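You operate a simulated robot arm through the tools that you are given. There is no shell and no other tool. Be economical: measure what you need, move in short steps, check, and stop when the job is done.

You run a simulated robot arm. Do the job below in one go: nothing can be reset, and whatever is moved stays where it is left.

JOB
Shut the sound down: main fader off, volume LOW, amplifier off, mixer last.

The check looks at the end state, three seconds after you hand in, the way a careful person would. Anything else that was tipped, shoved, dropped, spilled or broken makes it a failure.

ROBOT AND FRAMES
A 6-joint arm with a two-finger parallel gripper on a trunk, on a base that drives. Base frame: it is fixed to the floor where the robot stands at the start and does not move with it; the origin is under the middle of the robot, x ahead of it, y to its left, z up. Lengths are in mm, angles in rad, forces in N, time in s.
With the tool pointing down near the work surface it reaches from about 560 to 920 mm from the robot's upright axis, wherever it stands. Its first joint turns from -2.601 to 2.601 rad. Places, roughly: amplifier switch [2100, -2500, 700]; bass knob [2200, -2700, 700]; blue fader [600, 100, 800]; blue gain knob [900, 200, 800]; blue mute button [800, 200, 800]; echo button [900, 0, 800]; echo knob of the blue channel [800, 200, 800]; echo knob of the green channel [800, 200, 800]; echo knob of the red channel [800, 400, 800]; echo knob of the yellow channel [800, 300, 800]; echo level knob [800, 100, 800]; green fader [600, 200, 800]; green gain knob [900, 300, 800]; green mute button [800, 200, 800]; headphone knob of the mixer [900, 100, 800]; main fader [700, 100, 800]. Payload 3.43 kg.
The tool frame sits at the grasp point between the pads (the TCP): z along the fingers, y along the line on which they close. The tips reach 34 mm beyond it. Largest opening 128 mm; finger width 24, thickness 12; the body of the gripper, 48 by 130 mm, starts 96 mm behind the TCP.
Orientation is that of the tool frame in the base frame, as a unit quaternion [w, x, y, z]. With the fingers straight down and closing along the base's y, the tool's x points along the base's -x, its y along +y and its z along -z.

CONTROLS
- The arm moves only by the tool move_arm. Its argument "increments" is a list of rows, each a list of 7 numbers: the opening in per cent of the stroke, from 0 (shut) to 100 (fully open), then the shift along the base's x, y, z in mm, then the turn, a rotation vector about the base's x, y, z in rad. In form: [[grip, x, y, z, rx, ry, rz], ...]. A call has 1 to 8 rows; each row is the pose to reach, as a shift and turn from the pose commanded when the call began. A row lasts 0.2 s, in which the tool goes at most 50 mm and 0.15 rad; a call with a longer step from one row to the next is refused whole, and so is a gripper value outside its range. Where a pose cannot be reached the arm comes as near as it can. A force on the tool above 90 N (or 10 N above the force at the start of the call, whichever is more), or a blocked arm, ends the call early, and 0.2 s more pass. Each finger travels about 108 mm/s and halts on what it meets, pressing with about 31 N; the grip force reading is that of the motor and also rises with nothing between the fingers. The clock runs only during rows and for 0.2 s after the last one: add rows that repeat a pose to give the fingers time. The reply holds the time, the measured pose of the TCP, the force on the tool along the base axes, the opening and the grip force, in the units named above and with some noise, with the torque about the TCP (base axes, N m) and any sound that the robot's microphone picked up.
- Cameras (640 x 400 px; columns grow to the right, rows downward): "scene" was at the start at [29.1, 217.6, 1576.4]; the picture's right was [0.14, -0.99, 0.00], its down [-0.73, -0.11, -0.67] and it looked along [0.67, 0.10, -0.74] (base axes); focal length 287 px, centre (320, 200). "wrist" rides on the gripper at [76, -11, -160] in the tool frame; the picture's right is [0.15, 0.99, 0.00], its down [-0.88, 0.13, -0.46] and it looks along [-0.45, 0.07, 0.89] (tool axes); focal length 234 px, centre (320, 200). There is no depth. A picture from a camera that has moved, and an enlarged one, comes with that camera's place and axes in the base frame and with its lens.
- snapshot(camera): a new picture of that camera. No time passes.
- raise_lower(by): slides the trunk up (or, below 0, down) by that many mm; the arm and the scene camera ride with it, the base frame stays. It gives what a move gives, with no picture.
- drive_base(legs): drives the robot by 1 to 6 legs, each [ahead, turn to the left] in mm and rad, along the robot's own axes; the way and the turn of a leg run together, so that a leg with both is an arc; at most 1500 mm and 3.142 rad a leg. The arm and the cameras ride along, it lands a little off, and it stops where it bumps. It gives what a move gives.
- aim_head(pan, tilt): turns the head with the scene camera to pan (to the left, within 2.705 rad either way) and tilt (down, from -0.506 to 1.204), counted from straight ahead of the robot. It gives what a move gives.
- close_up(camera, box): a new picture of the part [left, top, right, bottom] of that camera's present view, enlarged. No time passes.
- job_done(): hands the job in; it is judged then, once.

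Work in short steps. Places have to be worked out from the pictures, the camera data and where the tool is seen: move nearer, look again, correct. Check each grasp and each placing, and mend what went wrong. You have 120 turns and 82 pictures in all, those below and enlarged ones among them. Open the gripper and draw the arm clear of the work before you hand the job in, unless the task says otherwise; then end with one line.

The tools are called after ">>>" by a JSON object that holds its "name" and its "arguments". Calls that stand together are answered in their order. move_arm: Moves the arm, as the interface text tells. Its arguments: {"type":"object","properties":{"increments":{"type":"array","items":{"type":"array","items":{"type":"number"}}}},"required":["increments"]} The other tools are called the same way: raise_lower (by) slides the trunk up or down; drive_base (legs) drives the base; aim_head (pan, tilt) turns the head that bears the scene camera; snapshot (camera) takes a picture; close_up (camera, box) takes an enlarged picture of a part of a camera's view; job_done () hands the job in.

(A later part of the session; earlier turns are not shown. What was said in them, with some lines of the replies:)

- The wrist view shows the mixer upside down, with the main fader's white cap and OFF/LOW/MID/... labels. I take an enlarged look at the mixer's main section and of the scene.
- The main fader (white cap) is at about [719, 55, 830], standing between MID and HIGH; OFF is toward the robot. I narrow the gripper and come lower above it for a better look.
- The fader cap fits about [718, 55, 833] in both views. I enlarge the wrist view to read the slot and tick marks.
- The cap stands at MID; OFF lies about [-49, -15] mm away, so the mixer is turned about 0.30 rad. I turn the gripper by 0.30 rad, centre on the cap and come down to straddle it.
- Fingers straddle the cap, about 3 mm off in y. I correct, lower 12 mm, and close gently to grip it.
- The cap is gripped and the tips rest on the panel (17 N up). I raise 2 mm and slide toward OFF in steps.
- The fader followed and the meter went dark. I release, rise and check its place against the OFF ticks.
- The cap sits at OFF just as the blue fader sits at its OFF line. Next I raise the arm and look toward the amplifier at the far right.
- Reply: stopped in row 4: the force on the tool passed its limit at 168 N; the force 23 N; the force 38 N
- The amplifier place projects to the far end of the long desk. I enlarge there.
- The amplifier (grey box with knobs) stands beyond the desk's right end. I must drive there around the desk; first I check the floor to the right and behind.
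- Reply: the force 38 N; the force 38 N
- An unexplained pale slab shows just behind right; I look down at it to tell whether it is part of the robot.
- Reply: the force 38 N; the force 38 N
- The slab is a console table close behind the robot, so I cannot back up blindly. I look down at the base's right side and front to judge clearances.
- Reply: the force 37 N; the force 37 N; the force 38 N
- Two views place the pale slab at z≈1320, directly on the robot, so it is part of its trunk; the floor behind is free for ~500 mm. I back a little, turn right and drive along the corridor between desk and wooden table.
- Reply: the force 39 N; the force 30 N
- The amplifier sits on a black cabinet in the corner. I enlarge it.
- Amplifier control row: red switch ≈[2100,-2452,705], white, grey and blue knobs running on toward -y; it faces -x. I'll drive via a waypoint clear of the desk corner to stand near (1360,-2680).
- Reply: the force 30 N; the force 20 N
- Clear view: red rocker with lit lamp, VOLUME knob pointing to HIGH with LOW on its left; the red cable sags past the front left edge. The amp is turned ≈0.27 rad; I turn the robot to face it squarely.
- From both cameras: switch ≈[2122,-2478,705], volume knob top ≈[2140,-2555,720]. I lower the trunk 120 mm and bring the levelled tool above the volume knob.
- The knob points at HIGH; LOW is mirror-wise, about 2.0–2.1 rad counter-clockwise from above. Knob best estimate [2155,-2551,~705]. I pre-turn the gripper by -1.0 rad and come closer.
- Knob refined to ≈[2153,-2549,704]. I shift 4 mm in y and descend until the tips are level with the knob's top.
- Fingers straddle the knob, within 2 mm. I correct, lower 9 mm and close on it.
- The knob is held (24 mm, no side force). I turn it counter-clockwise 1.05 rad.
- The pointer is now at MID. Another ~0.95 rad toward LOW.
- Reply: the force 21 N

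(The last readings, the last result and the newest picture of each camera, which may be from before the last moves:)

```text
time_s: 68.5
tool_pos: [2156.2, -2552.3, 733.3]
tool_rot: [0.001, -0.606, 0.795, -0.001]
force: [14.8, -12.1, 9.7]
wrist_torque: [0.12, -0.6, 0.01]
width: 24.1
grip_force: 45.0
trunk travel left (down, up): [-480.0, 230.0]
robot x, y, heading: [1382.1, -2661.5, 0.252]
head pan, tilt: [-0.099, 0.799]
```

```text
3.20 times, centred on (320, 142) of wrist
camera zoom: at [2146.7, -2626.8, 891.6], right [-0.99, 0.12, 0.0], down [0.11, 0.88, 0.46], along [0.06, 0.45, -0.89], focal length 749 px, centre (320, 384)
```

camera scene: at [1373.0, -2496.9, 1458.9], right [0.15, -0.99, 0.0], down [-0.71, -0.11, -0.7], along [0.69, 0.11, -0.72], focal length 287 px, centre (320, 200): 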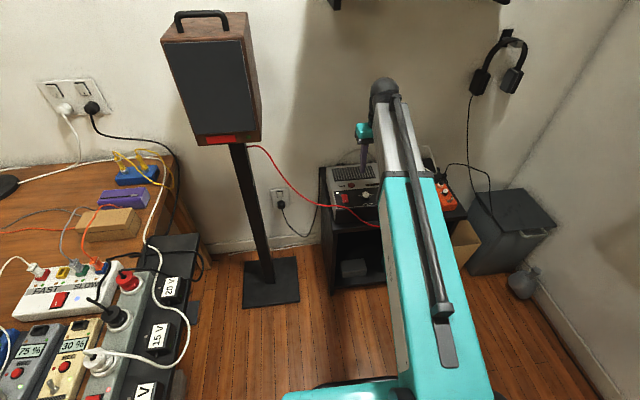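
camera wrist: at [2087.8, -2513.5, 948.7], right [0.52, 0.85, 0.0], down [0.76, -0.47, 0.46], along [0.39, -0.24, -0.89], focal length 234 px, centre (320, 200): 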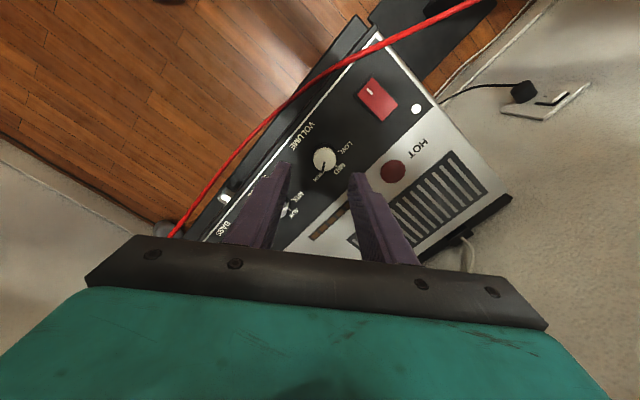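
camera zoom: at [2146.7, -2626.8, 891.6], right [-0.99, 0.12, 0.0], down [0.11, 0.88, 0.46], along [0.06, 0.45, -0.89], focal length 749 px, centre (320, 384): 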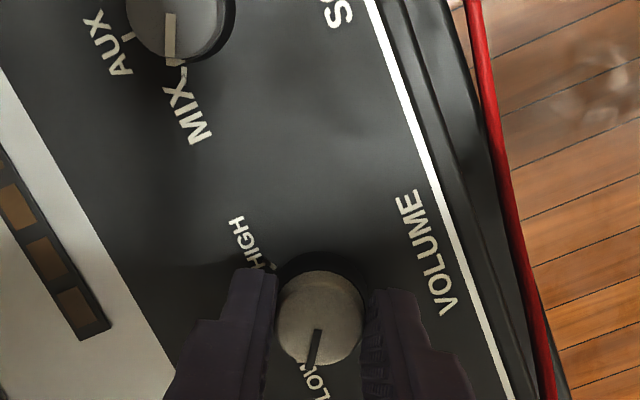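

The pointer now leads onto LOW. I release, rise 60 mm and turn back to check.

>>> {"name": "move_arm", "arguments": {"increments": [[25, 0, 0, 0, 0, 0, 0], [40, 0, 0, 0, 0, 0, 0], [40, 0, 0, 15, 0, 0, -0.1], [40, 0, 0, 30, 0, 0, -0.25], [40, 0, 0, 50, 0, 0, -0.4], [40, 0, 0, 70, 0, 0, -0.55], [40, 0, 0, 80, 0, 0, -0.7], [40, 0, 0, 80, 0, 0, -0.85]]}}

>>> {"name": "close_up", "arguments": {"camera": "wrist", "box": [240, 90, 400, 190]}}

>>> {"name": "close_up", "arguments": {"camera": "scene", "box": [330, 160, 400, 210]}}

```text
time_s: 70.3
tool_pos: [2154.1, -2548.7, 812.2]
tool_rot: [0.001, -0.224, 0.975, 0.0]
force: [0.3, -0.6, 0.0]
wrist_torque: [0.04, 0.06, 0.02]
width: 51.1
grip_force: 0.0
trunk travel left (down, up): [-480.0, 230.0]
robot x, y, heading: [1378.0, -2659.7, 0.253]
head pan, tilt: [-0.099, 0.799]
```

```text
4.00 times, centred on (320, 140) of wrist
camera zoom: at [2091.4, -2592.3, 970.5], right [-0.56, 0.83, 0.0], down [0.74, 0.5, 0.46], along [0.38, 0.26, -0.89], focal length 937 px, centre (320, 440)
```

zoom: 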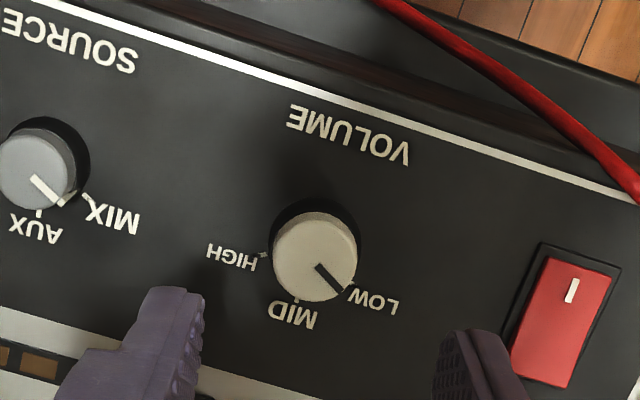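

```text
8.00 times, centred on (365, 185) of scene
camera zoom: at [1373.0, -2496.9, 1458.9], right [0.15, -0.99, 0.0], down [-0.71, -0.11, -0.7], along [0.69, 0.11, -0.72], focal length 2298 px, centre (-40, 320)
```

zoom: 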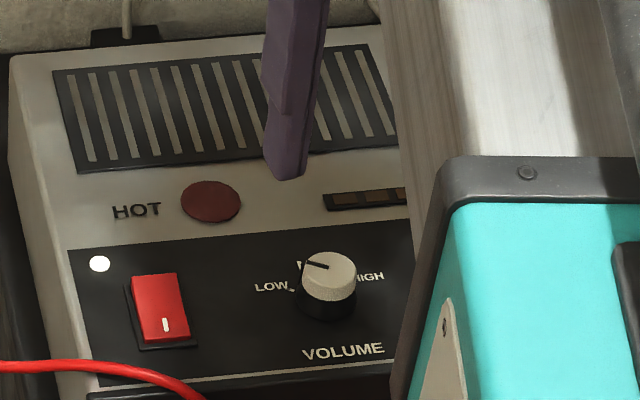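

The pointer is at LOW within about 5°, slightly short of it. I re-grip and nudge 0.09 rad further for a precise setting.

>>> {"name": "move_arm", "arguments": {"increments": [[40, 1, -1, -40, 0, 0, 0], [40, 1, -1, -70, 0, 0, 0], [40, 1, -1, -79, 0, 0, 0], [25, 1, -1, -79, 0, 0, 0], [14, 1, -1, -79, 0, 0, 0], [14, 1, -1, -79, 0, 0, 0], [14, 1, -1, -79, 0, 0, 0.09], [14, 1, -1, -79, 0, 0, 0.09]]}}

>>> {"name": "move_arm", "arguments": {"increments": [[25, 0, 0, 0, 0, 0, 0], [40, 0, 0, 0, 0, 0, 0], [40, 0, 0, 30, 0, 0, 0], [40, 0, 0, 60, 0, 0, 0], [40, 0, 0, 80, 0, 0, 0]]}}

>>> {"name": "close_up", "arguments": {"camera": "wrist", "box": [240, 90, 400, 190]}}

>>> {"name": "close_up", "arguments": {"camera": "scene", "box": [330, 160, 400, 210]}}

```text
time_s: 72.1
tool_pos: [2157.0, -2552.2, 732.5]
tool_rot: [0.0, -0.269, 0.963, 0.001]
force: [-0.4, 16.2, -1.3]
wrist_torque: [0.62, -0.15, -0.28]
width: 24.2
grip_force: 45.0
trunk travel left (down, up): [-480.0, 230.0]
robot x, y, heading: [1377.3, -2662.4, 0.254]
head pan, tilt: [-0.099, 0.799]
```

```text
time_s: 73.3
tool_pos: [2155.7, -2552.7, 813.5]
tool_rot: [-0.001, -0.268, 0.963, 0.0]
force: [-0.2, 0.5, 0.0]
wrist_torque: [0.03, 0.01, 0.0]
width: 51.4
grip_force: 0.0
trunk travel left (down, up): [-480.0, 230.0]
robot x, y, heading: [1381.0, -2659.5, 0.251]
head pan, tilt: [-0.099, 0.799]
```

```text
4.00 times, centred on (320, 140) of wrist
camera zoom: at [2096.2, -2601.4, 971.8], right [-0.64, 0.77, 0.0], down [0.69, 0.57, 0.46], along [0.35, 0.29, -0.89], focal length 937 px, centre (320, 440)
```

zoom: 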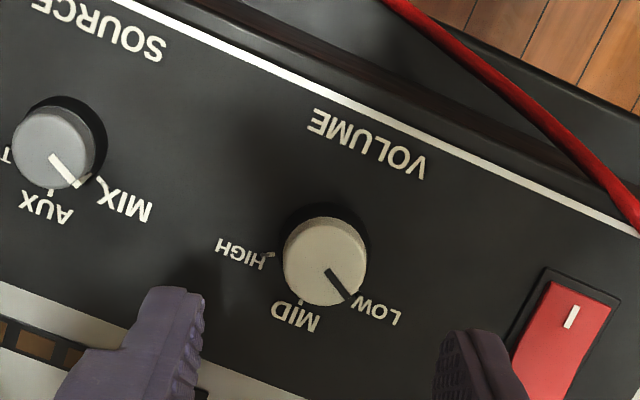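

```text
8.00 times, centred on (365, 185) of scene
camera zoom: at [1373.0, -2496.9, 1458.9], right [0.15, -0.99, 0.0], down [-0.71, -0.11, -0.7], along [0.69, 0.11, -0.72], focal length 2298 px, centre (-40, 320)
```

zoom: 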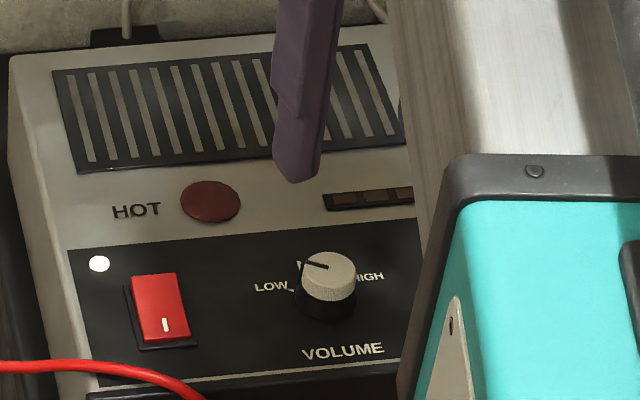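

The pointer stayed put under the nudge, so LOW is its stop; volume is LOW. Now the rocker: centre ≈[2127,-2474,695]; I close the gripper and hover behind it for a look at its tilt.

>>> {"name": "move_arm", "arguments": {"increments": [[25, -5, 20, 0, 0, 0, -0.13], [10, -10, 45, 0, 0, 0, -0.265], [0, -19, 70, 0, 0, 0, -0.265], [0, -19, 82, -10, 0, 0, -0.265], [0, -19, 82, -30, 0, 0, -0.265], [0, -19, 82, -30, 0, 0, -0.265]]}}

>>> {"name": "close_up", "arguments": {"camera": "wrist", "box": [240, 90, 400, 190]}}

>>> {"name": "close_up", "arguments": {"camera": "scene", "box": [320, 160, 390, 210]}}

```text
time_s: 74.7
tool_pos: [2137.2, -2470.3, 783.5]
tool_rot: [0.0, -0.139, 0.99, 0.0]
force: [-0.2, -0.7, 0.9]
wrist_torque: [0.0, 0.03, 0.0]
width: 0.3
grip_force: 31.1
trunk travel left (down, up): [-480.0, 230.0]
robot x, y, heading: [1378.6, -2660.3, 0.255]
head pan, tilt: [-0.099, 0.799]
```

```text
4.00 times, centred on (320, 140) of wrist
camera zoom: at [2067.3, -2501.4, 942.7], right [-0.41, 0.91, 0.0], down [0.81, 0.37, 0.46], along [0.41, 0.19, -0.89], focal length 937 px, centre (320, 440)
```

zoom: 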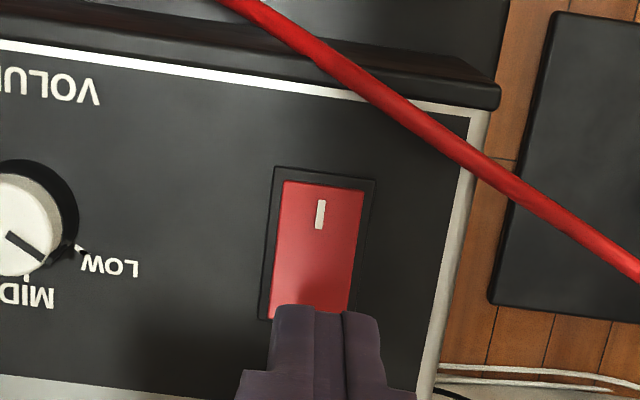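

```text
8.00 times, centred on (355, 185) of scene
camera zoom: at [1373.2, -2496.9, 1458.9], right [0.15, -0.99, 0.0], down [-0.71, -0.11, -0.7], along [0.69, 0.11, -0.72], focal length 2298 px, centre (40, 320)
```

zoom: 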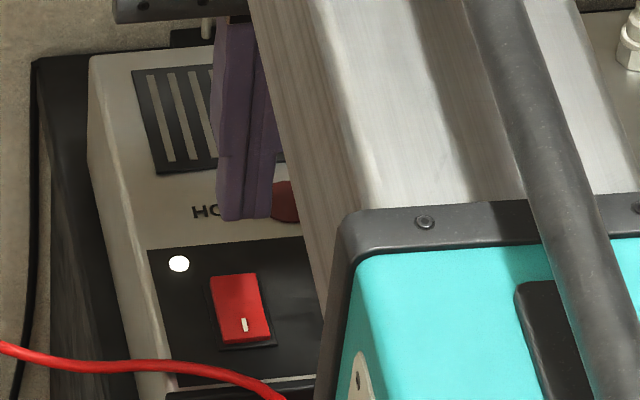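

The rocker's rear half stands raised (front I side pressed = on). I press down on the rear half in small steps.

>>> {"name": "move_arm", "arguments": {"increments": [[0, 2, 0.5, -25, 0, 0, 0], [0, 2, 0.5, -40, 0, 0, 0], [0, 2, 0.5, -46, 0, 0, 0], [0, 2, 0.5, -50, 0, 0, 0], [0, 2, 0.5, -53, 0, 0, 0], [0, 2, 0.5, -56, 0, 0, 0]]}}

>>> {"name": "close_up", "arguments": {"camera": "scene", "box": [320, 160, 390, 210]}}

```text
time_s: 76.1
tool_pos: [2139.8, -2468.1, 727.9]
tool_rot: [0.0, -0.139, 0.99, 0.0]
force: [0.2, -0.4, 0.6]
wrist_torque: [0.0, -0.02, -0.02]
width: 0.0
grip_force: 30.9
trunk travel left (down, up): [-480.0, 230.0]
robot x, y, heading: [1378.0, -2659.8, 0.252]
head pan, tilt: [-0.099, 0.799]
```

```text
8.00 times, centred on (355, 185) of scene
camera zoom: at [1373.0, -2496.9, 1458.9], right [0.15, -0.99, 0.0], down [-0.71, -0.11, -0.7], along [0.69, 0.11, -0.72], focal length 2298 px, centre (40, 320)
```

zoom: 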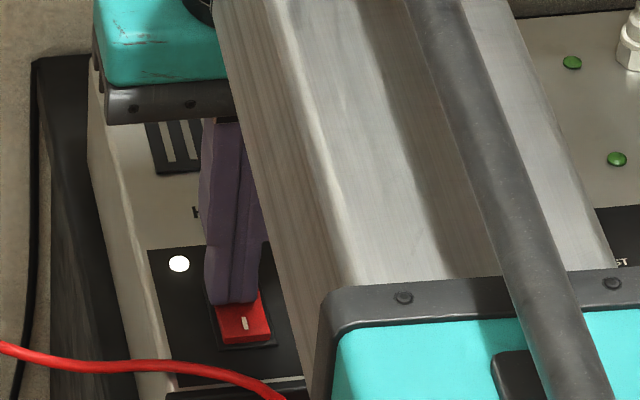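

No contact yet with tips at 694. I go on down in 2 mm steps.

>>> {"name": "move_arm", "arguments": {"increments": [[0, 0, 0, -2, 0, 0, 0], [0, 0, 0, -4, 0, 0, 0], [0, 0, 0, -6, 0, 0, 0], [0, 0, 0, -8, 0, 0, 0]]}}

>>> {"name": "close_up", "arguments": {"camera": "scene", "box": [320, 160, 390, 210]}}

```text
time_s: 77.1
tool_pos: [2139.8, -2467.5, 726.8]
tool_rot: [0.006, -0.138, 0.99, 0.001]
force: [13.3, 5.9, 63.4]
wrist_torque: [0.06, -0.12, -0.03]
width: 0.0
grip_force: 30.9
trunk travel left (down, up): [-480.0, 230.0]
robot x, y, heading: [1374.9, -2662.3, 0.255]
head pan, tilt: [-0.099, 0.799]
heard: click, click
```

```text
8.00 times, centred on (355, 185) of scene
camera zoom: at [1367.8, -2498.0, 1459.9], right [0.15, -0.99, 0.0], down [-0.71, -0.11, -0.7], along [0.69, 0.11, -0.71], focal length 2298 px, centre (40, 320)
```

zoom: 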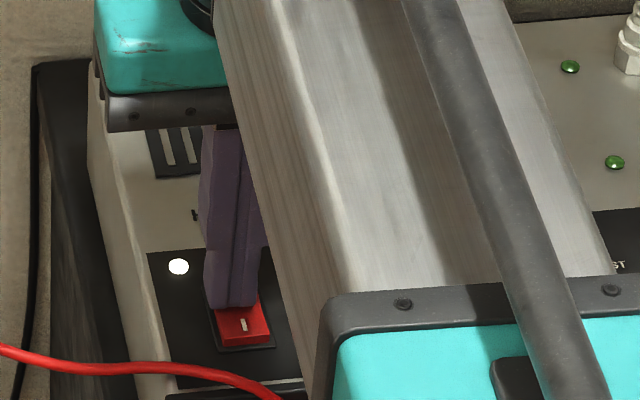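

Two clicks at 63 N, but the lamp still looks white. I lift and inspect.

>>> {"name": "move_arm", "arguments": {"increments": [[0, 0, 0, 10, 0, 0, 0], [0, 0, 0, 40, 0, 0, 0], [0, 10, 3, 70, 0, 0, 0], [0, 20, 6, 80, 0, 0, 0]]}}

>>> {"name": "close_up", "arguments": {"camera": "wrist", "box": [240, 90, 400, 190]}}

>>> {"name": "close_up", "arguments": {"camera": "scene", "box": [320, 160, 390, 210]}}

```text
time_s: 78.1
tool_pos: [2158.7, -2461.9, 798.0]
tool_rot: [-0.001, -0.138, 0.99, 0.0]
force: [0.7, 0.9, 0.6]
wrist_torque: [0.0, -0.01, 0.04]
width: 0.2
grip_force: 30.7
trunk travel left (down, up): [-480.0, 230.0]
robot x, y, heading: [1381.5, -2662.3, 0.255]
head pan, tilt: [-0.099, 0.799]
heard: click
```

```text
4.00 times, centred on (320, 140) of wrist
camera zoom: at [2087.5, -2493.0, 956.4], right [-0.41, 0.91, 0.0], down [0.81, 0.37, 0.45], along [0.41, 0.19, -0.89], focal length 937 px, centre (320, 440)
```

zoom: 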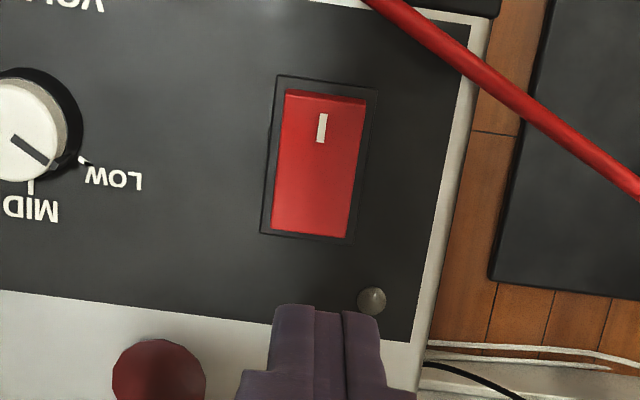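

```text
8.00 times, centred on (355, 185) of scene
camera zoom: at [1373.1, -2496.9, 1458.8], right [0.15, -0.99, 0.0], down [-0.71, -0.11, -0.7], along [0.69, 0.11, -0.72], focal length 2298 px, centre (40, 320)
```

zoom: 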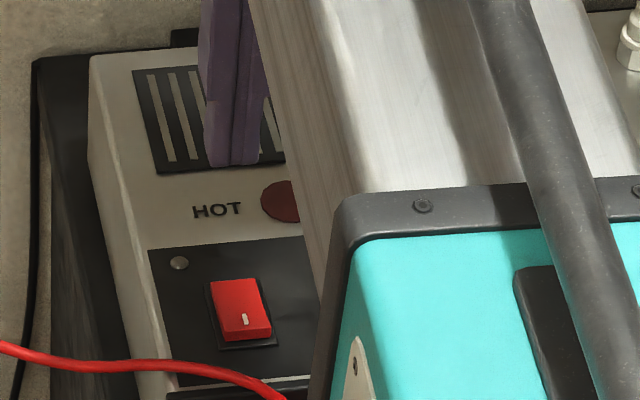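

The lamp is dark and the front half is raised: amplifier off, volume still LOW. I lift and retract the arm, raise the trunk, and reverse along the way I came.

>>> {"name": "move_arm", "arguments": {"increments": [[0, 0, 0, 45, 0, 0, 0], [0, 0, 0, 90, 0, 0, 0], [0, -35, -8, 115, 0, 0, 0], [0, -75, -18, 130, 0, 0, 0], [0, -115, -27, 135, 0, 0, 0], [0, -145, -36, 140, 0, 0, 0]]}}

>>> {"name": "raise_lower", "arguments": {"by": 120}}

>>> {"name": "drive_base", "arguments": {"legs": [[-40, 0], [0, -0.85], [-855, 0], [0, -0.62]]}}

```text
time_s: 79.6
tool_pos: [2020.1, -2494.7, 939.8]
tool_rot: [0.01, -0.138, 0.99, 0.002]
force: [13.5, 1.8, -20.0]
wrist_torque: [-0.09, 0.52, 0.09]
width: 0.0
grip_force: 31.2
trunk travel left (down, up): [-480.0, 230.0]
robot x, y, heading: [1380.6, -2662.0, 0.256]
head pan, tilt: [-0.099, 0.799]
stopped in row 6: the force on the tool passed its limit at 103 N (the readings are from after the stop); the commanded pose is now the measured one
```

```text
time_s: 81.1
tool_pos: [2020.5, -2495.5, 1059.7]
tool_rot: [0.012, -0.138, 0.99, 0.001]
force: [17.8, 5.0, -33.6]
wrist_torque: [-0.03, 0.4, 0.07]
width: 0.0
grip_force: 31.2
trunk travel left (down, up): [-600.0, 110.0]
robot x, y, heading: [1380.8, -2660.7, 0.25]
head pan, tilt: [-0.099, 0.799]
```

```text
time_s: 91.9
tool_pos: [865.3, -2809.3, 1060.2]
tool_rot: [0.009, 0.56, 0.828, -0.005]
force: [-13.8, -26.5, -34.8]
wrist_torque: [1.81, -3.55, 2.02]
width: 0.0
grip_force: 30.5
trunk travel left (down, up): [-600.0, 110.0]
robot x, y, heading: [620.1, -2191.6, -1.21]
head pan, tilt: [-0.099, 0.799]
```

At (620,-2192), as planned. I reverse on to (-150, 38), turn to the desk and move up.

>>> {"name": "drive_base", "arguments": {"legs": [[0, -0.028], [-1180, 0], [-1180, 0], [0, 1.238]]}}

>>> {"name": "aim_head", "arguments": {"pan": 0.14, "tilt": 0.75}}

>>> {"name": "snapshot", "arguments": {"camera": "scene"}}

```text
time_s: 110.0
tool_pos: [499.3, 67.7, 1059.0]
tool_rot: [0.011, -0.01, 1.0, 0.001]
force: [14.0, 12.9, -22.6]
wrist_torque: [-2.3, 0.24, -1.14]
width: 0.3
grip_force: 31.2
trunk travel left (down, up): [-600.0, 110.0]
robot x, y, heading: [-161.9, 87.9, -0.005]
head pan, tilt: [-0.099, 0.799]
```

```text
time_s: 110.7
tool_pos: [497.4, 67.6, 1060.5]
tool_rot: [0.01, -0.01, 1.0, 0.0]
force: [9.5, -7.3, -16.0]
wrist_torque: [1.38, 0.29, 0.69]
width: 0.1
grip_force: 30.8
trunk travel left (down, up): [-600.0, 110.0]
robot x, y, heading: [-165.7, 84.1, -0.005]
head pan, tilt: [0.14, 0.75]
```

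```text
32 pictures are left
camera scene: at [-126.1, 268.1, 1582.9], right [0.13, -0.99, 0.0], down [-0.68, -0.09, -0.73], along [0.72, 0.1, -0.68], focal length 287 px, centre (320, 200)
```

scene: 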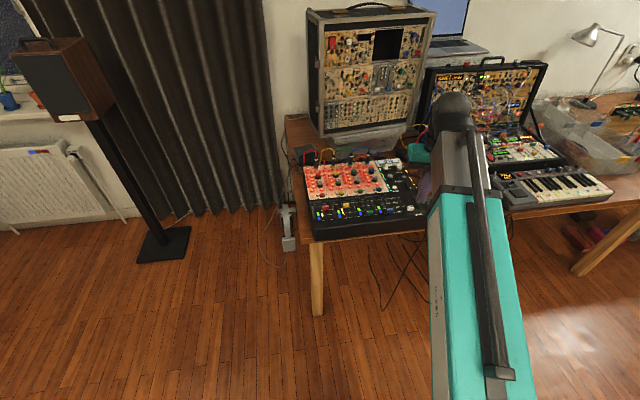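

Facing the desk again. I move up 150 mm and bring the tool above the mixer's rocker at about [804, 32].

>>> {"name": "drive_base", "arguments": {"legs": [[155, 0]]}}

>>> {"name": "move_arm", "arguments": {"increments": [[0, 40, -10, 0, 0, 0.01, 0.1], [0, 75, -20, -20, 0, 0.02, 0.2], [0, 100, -30, -50, 0, 0.02, 0.297], [0, 125, -35, -80, 0, 0.02, 0.297], [0, 135, -35, -100, 0, 0.02, 0.297], [0, 135, -35, -100, 0, 0.02, 0.297]]}}

>>> {"name": "snapshot", "arguments": {"camera": "wrist"}}

>>> {"name": "close_up", "arguments": {"camera": "scene", "box": [360, 150, 440, 220]}}

```text
time_s: 112.2
tool_pos: [652.7, 68.5, 1058.3]
tool_rot: [0.011, -0.011, 1.0, -0.001]
force: [10.8, 2.9, -19.6]
wrist_torque: [-0.37, 0.3, -0.2]
width: 0.0
grip_force: 31.5
trunk travel left (down, up): [-600.0, 110.0]
robot x, y, heading: [-9.5, 86.3, -0.002]
head pan, tilt: [0.14, 0.75]
```

```text
time_s: 113.6
tool_pos: [790.4, 34.4, 958.8]
tool_rot: [0.0, -0.159, 0.987, 0.002]
force: [0.2, -0.2, -0.2]
wrist_torque: [-0.02, 0.0, 0.03]
width: 0.0
grip_force: 30.8
trunk travel left (down, up): [-600.0, 110.0]
robot x, y, heading: [-8.3, 87.2, -0.003]
head pan, tilt: [0.14, 0.75]
```

```text
31 pictures are left
camera wrist: at [720.3, -0.7, 1117.3], right [-0.45, 0.89, 0.0], down [0.8, 0.4, 0.46], along [0.41, 0.21, -0.89], focal length 234 px, centre (320, 200)
```

wrist: 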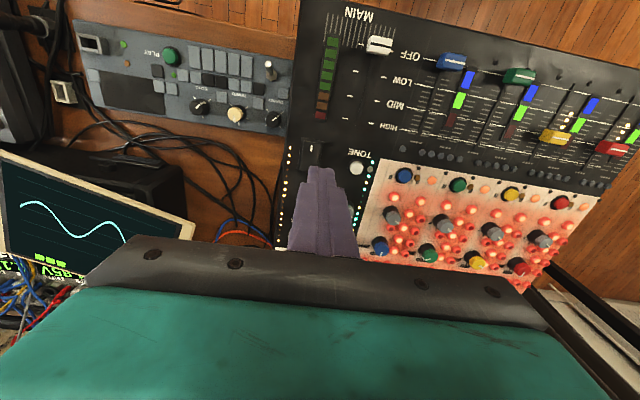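

```text
5.71 times, centred on (400, 185) of scene
camera zoom: at [28.3, 267.6, 1582.9], right [0.14, -0.99, 0.0], down [-0.68, -0.09, -0.73], along [0.72, 0.1, -0.68], focal length 1641 px, centre (-137, 286)
```

zoom: 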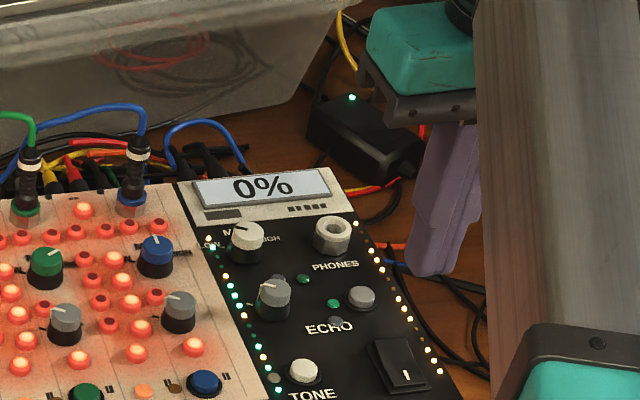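

The display reads 0 %. The mixer rocker (black, I toward the front) is near [800, 29, 830], partly hidden by the fingers; I move the tool farther back and lower to see it.

>>> {"name": "move_arm", "arguments": {"increments": [[0, 20, 4, -15, 0, 0, 0], [0, 34, 8, -30, 0, 0, 0], [0, 34, 8, -45, 0, 0, 0], [0, 34, 8, -45, 0, 0, 0]]}}

>>> {"name": "close_up", "arguments": {"camera": "wrist", "box": [240, 90, 400, 190]}}

>>> {"name": "close_up", "arguments": {"camera": "scene", "box": [370, 170, 440, 220]}}

```text
time_s: 114.6
tool_pos: [822.1, 42.4, 916.3]
tool_rot: [0.0, -0.158, 0.987, 0.002]
force: [1.0, -0.4, -0.1]
wrist_torque: [-0.04, 0.03, -0.04]
width: 0.0
grip_force: 31.1
trunk travel left (down, up): [-600.0, 110.0]
robot x, y, heading: [-6.8, 87.8, -0.004]
head pan, tilt: [0.14, 0.75]
```

```text
4.00 times, centred on (320, 140) of wrist
camera zoom: at [754.1, 7.2, 1074.4], right [-0.45, 0.89, 0.0], down [0.8, 0.4, 0.46], along [0.41, 0.21, -0.89], focal length 937 px, centre (320, 440)
```

zoom: 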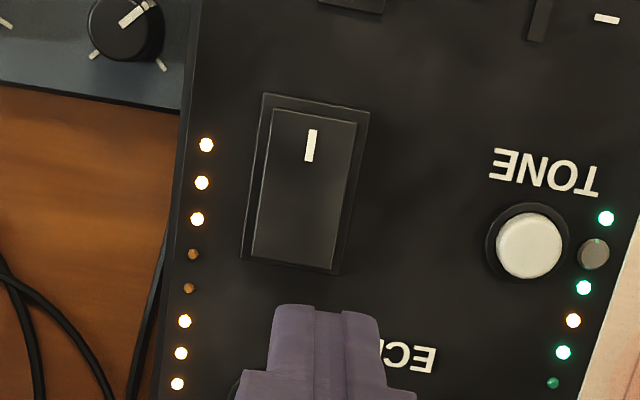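

```text
8.00 times, centred on (405, 195) of scene
camera zoom: at [28.4, 267.6, 1582.9], right [0.14, -0.99, 0.0], down [-0.68, -0.09, -0.73], along [0.72, 0.1, -0.68], focal length 2298 px, centre (-360, 240)
```

zoom: 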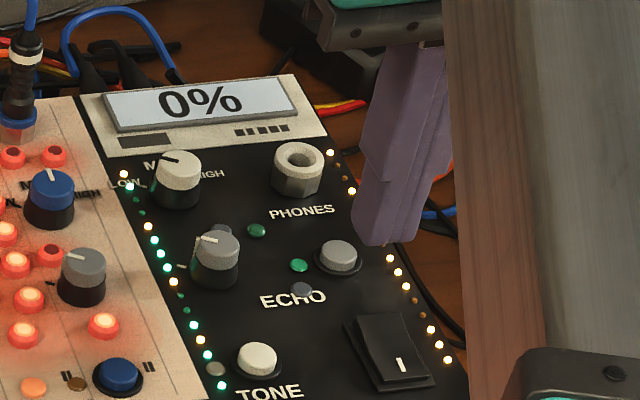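

The rear half of this rocker is raised likewise (on). Press point ≈[814, 31]; the echo button is 50 mm behind, clear. I descend above it and check alignment.

>>> {"name": "move_arm", "arguments": {"increments": [[0, -4, -6, -15, 0, 0, 0], [0, -8, -11.5, -30, 0, 0, 0], [0, -8, -11.5, -40, 0, 0, 0], [0, -8, -11.5, -40, 0, 0, 0]]}}

>>> {"name": "close_up", "arguments": {"camera": "wrist", "box": [240, 90, 400, 190]}}

>>> {"name": "close_up", "arguments": {"camera": "scene", "box": [370, 170, 440, 220]}}

```text
time_s: 115.6
tool_pos: [813.8, 28.5, 874.2]
tool_rot: [0.001, -0.158, 0.987, 0.002]
force: [0.7, -0.4, -0.4]
wrist_torque: [-0.01, -0.04, 0.01]
width: 0.2
grip_force: 30.5
trunk travel left (down, up): [-600.0, 110.0]
robot x, y, heading: [-6.6, 85.5, -0.009]
head pan, tilt: [0.14, 0.75]
```

```text
4.00 times, centred on (320, 140) of wrist
camera zoom: at [745.4, -6.7, 1033.3], right [-0.45, 0.89, 0.0], down [0.8, 0.4, 0.46], along [0.41, 0.21, -0.89], focal length 937 px, centre (320, 440)
```

zoom: 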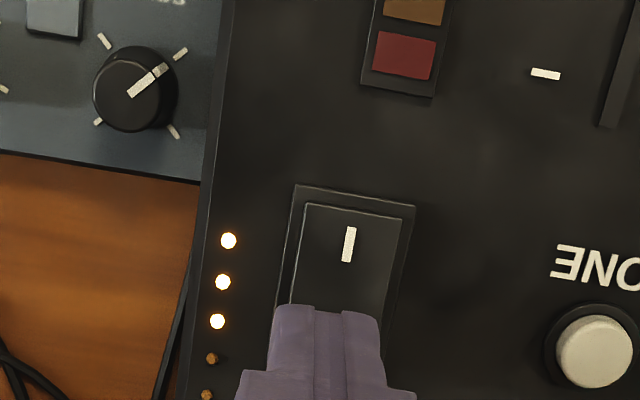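

```text
8.00 times, centred on (405, 195) of scene
camera zoom: at [28.4, 267.6, 1582.9], right [0.14, -0.99, 0.0], down [-0.68, -0.09, -0.73], along [0.72, 0.1, -0.68], focal length 2298 px, centre (-360, 240)
```

zoom: 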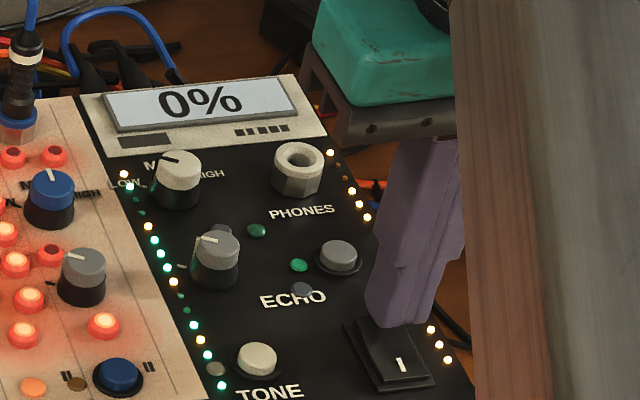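

Well aligned, 2 mm to correct in y. I press down in small steps.

>>> {"name": "move_arm", "arguments": {"increments": [[0, -0.5, 2, -6, 0, 0, 0], [0, -0.5, 2, -10, 0, 0, 0], [0, -0.5, 2, -13, 0, 0, 0], [0, -0.5, 2, -16, 0, 0, 0], [0, -0.5, 2, -18, 0, 0, 0], [0, -0.5, 2, -20, 0, 0, 0]]}}

>>> {"name": "close_up", "arguments": {"camera": "scene", "box": [370, 170, 440, 220]}}

```text
time_s: 117.0
tool_pos: [813.4, 30.5, 867.7]
tool_rot: [0.01, -0.158, 0.987, 0.0]
force: [21.2, -4.4, 78.0]
wrist_torque: [-0.26, -0.01, 0.16]
width: 0.0
grip_force: 30.8
trunk travel left (down, up): [-600.0, 110.0]
robot x, y, heading: [-10.0, 82.9, -0.0]
head pan, tilt: [0.14, 0.75]
heard: click, click
```

```text
8.00 times, centred on (405, 195) of scene
camera zoom: at [21.5, 267.8, 1583.7], right [0.14, -0.99, 0.0], down [-0.67, -0.09, -0.73], along [0.73, 0.1, -0.68], focal length 2298 px, centre (-360, 240)
```

zoom: 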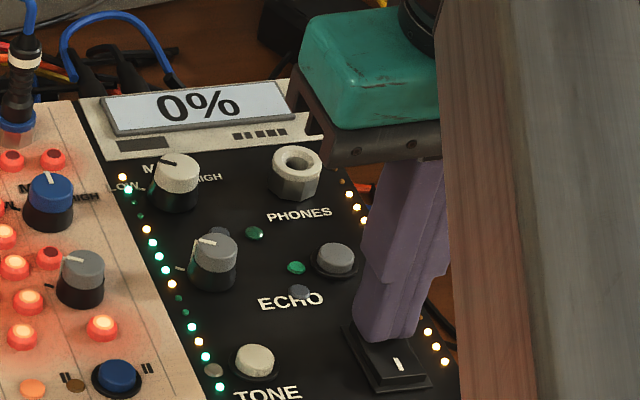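

Clicks heard at 78 N, as with the amplifier. I lift clear and look.

>>> {"name": "move_arm", "arguments": {"increments": [[0, 0, 0, 10, 0, 0, 0], [0, 0, 0, 45, 0, 0, 0], [0, 0, 0, 90, 0, 0, 0], [0, 0, 0, 130, 0, 0, 0], [0, 0, 0, 130, 0, 0, 0]]}}

>>> {"name": "snapshot", "arguments": {"camera": "wrist"}}

>>> {"name": "close_up", "arguments": {"camera": "scene", "box": [290, 140, 450, 250]}}

```text
time_s: 118.2
tool_pos: [814.0, 33.3, 983.8]
tool_rot: [0.0, -0.158, 0.987, 0.001]
force: [-0.1, 0.9, 0.3]
wrist_torque: [0.0, -0.02, 0.04]
width: 0.0
grip_force: 31.2
trunk travel left (down, up): [-600.0, 110.0]
robot x, y, heading: [-9.3, 86.8, -0.003]
head pan, tilt: [0.14, 0.75]
heard: click
```

```text
24 pictures are left
camera wrist: at [746.1, -1.4, 1142.9], right [-0.45, 0.89, 0.0], down [0.8, 0.4, 0.46], along [0.41, 0.21, -0.89], focal length 234 px, centre (320, 200)
```

wrist: 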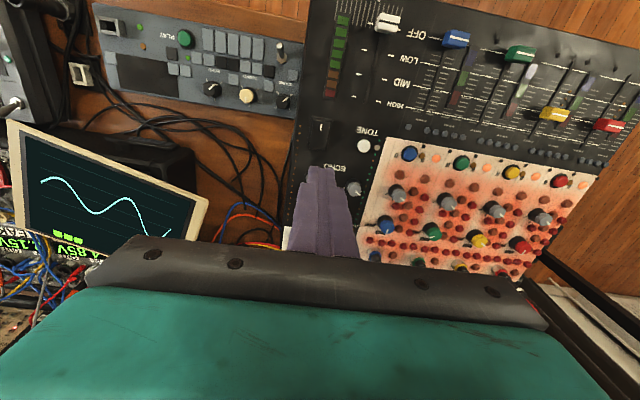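

```text
3.64 times, centred on (370, 195) of scene
camera zoom: at [28.4, 267.6, 1582.9], right [0.14, -0.99, 0.0], down [-0.68, -0.09, -0.73], along [0.72, 0.1, -0.68], focal length 1044 px, centre (138, 218)
```

zoom: 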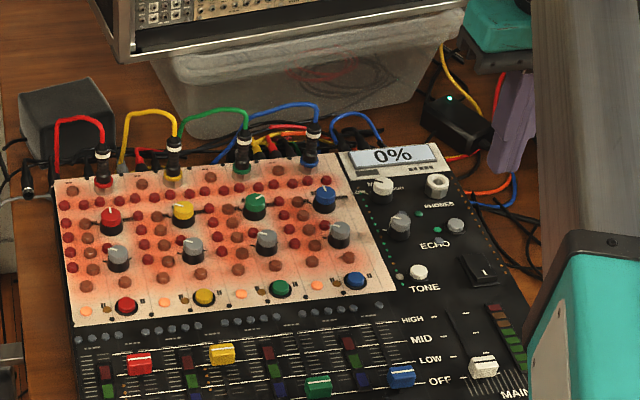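

All the mixer's lights are dark and the fader remains at OFF. I open the gripper and draw the arm back and up.

>>> {"name": "move_arm", "arguments": {"increments": [[0, -30, 0, 30, 0, 0, 0], [10, -70, 0, 55, 0, 0, 0], [30, -110, 0, 70, 0, 0, 0], [50, -145, 0, 75, 0, 0, 0], [50, -145, 0, 75, 0, 0, 0]]}}

>>> {"name": "snapshot", "arguments": {"camera": "scene"}}

```text
time_s: 119.4
tool_pos: [669.7, 32.4, 1059.3]
tool_rot: [0.001, -0.158, 0.987, 0.002]
force: [0.4, -0.5, -0.8]
wrist_torque: [-0.06, 0.03, -0.01]
width: 64.0
grip_force: 0.0
trunk travel left (down, up): [-600.0, 110.0]
robot x, y, heading: [-11.7, 87.4, -0.01]
head pan, tilt: [0.14, 0.75]
```

```text
22 pictures are left
camera scene: at [28.5, 267.6, 1582.9], right [0.14, -0.99, 0.0], down [-0.68, -0.09, -0.73], along [0.72, 0.1, -0.68], focal length 287 px, centre (320, 200)
```

scene: 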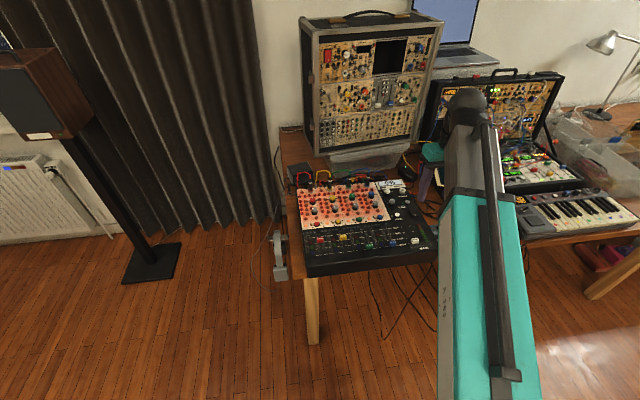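

Everything is set in the asked order, nothing is disturbed, and the arm is clear; I hand in.

>>> {"name": "job_done", "arguments": {}}

```text
The job is handed in.
```

The sound is shut down in the order you asked: main fader at OFF, volume at LOW, amplifier off, then the mixer off last. I saw nothing else disturbed.
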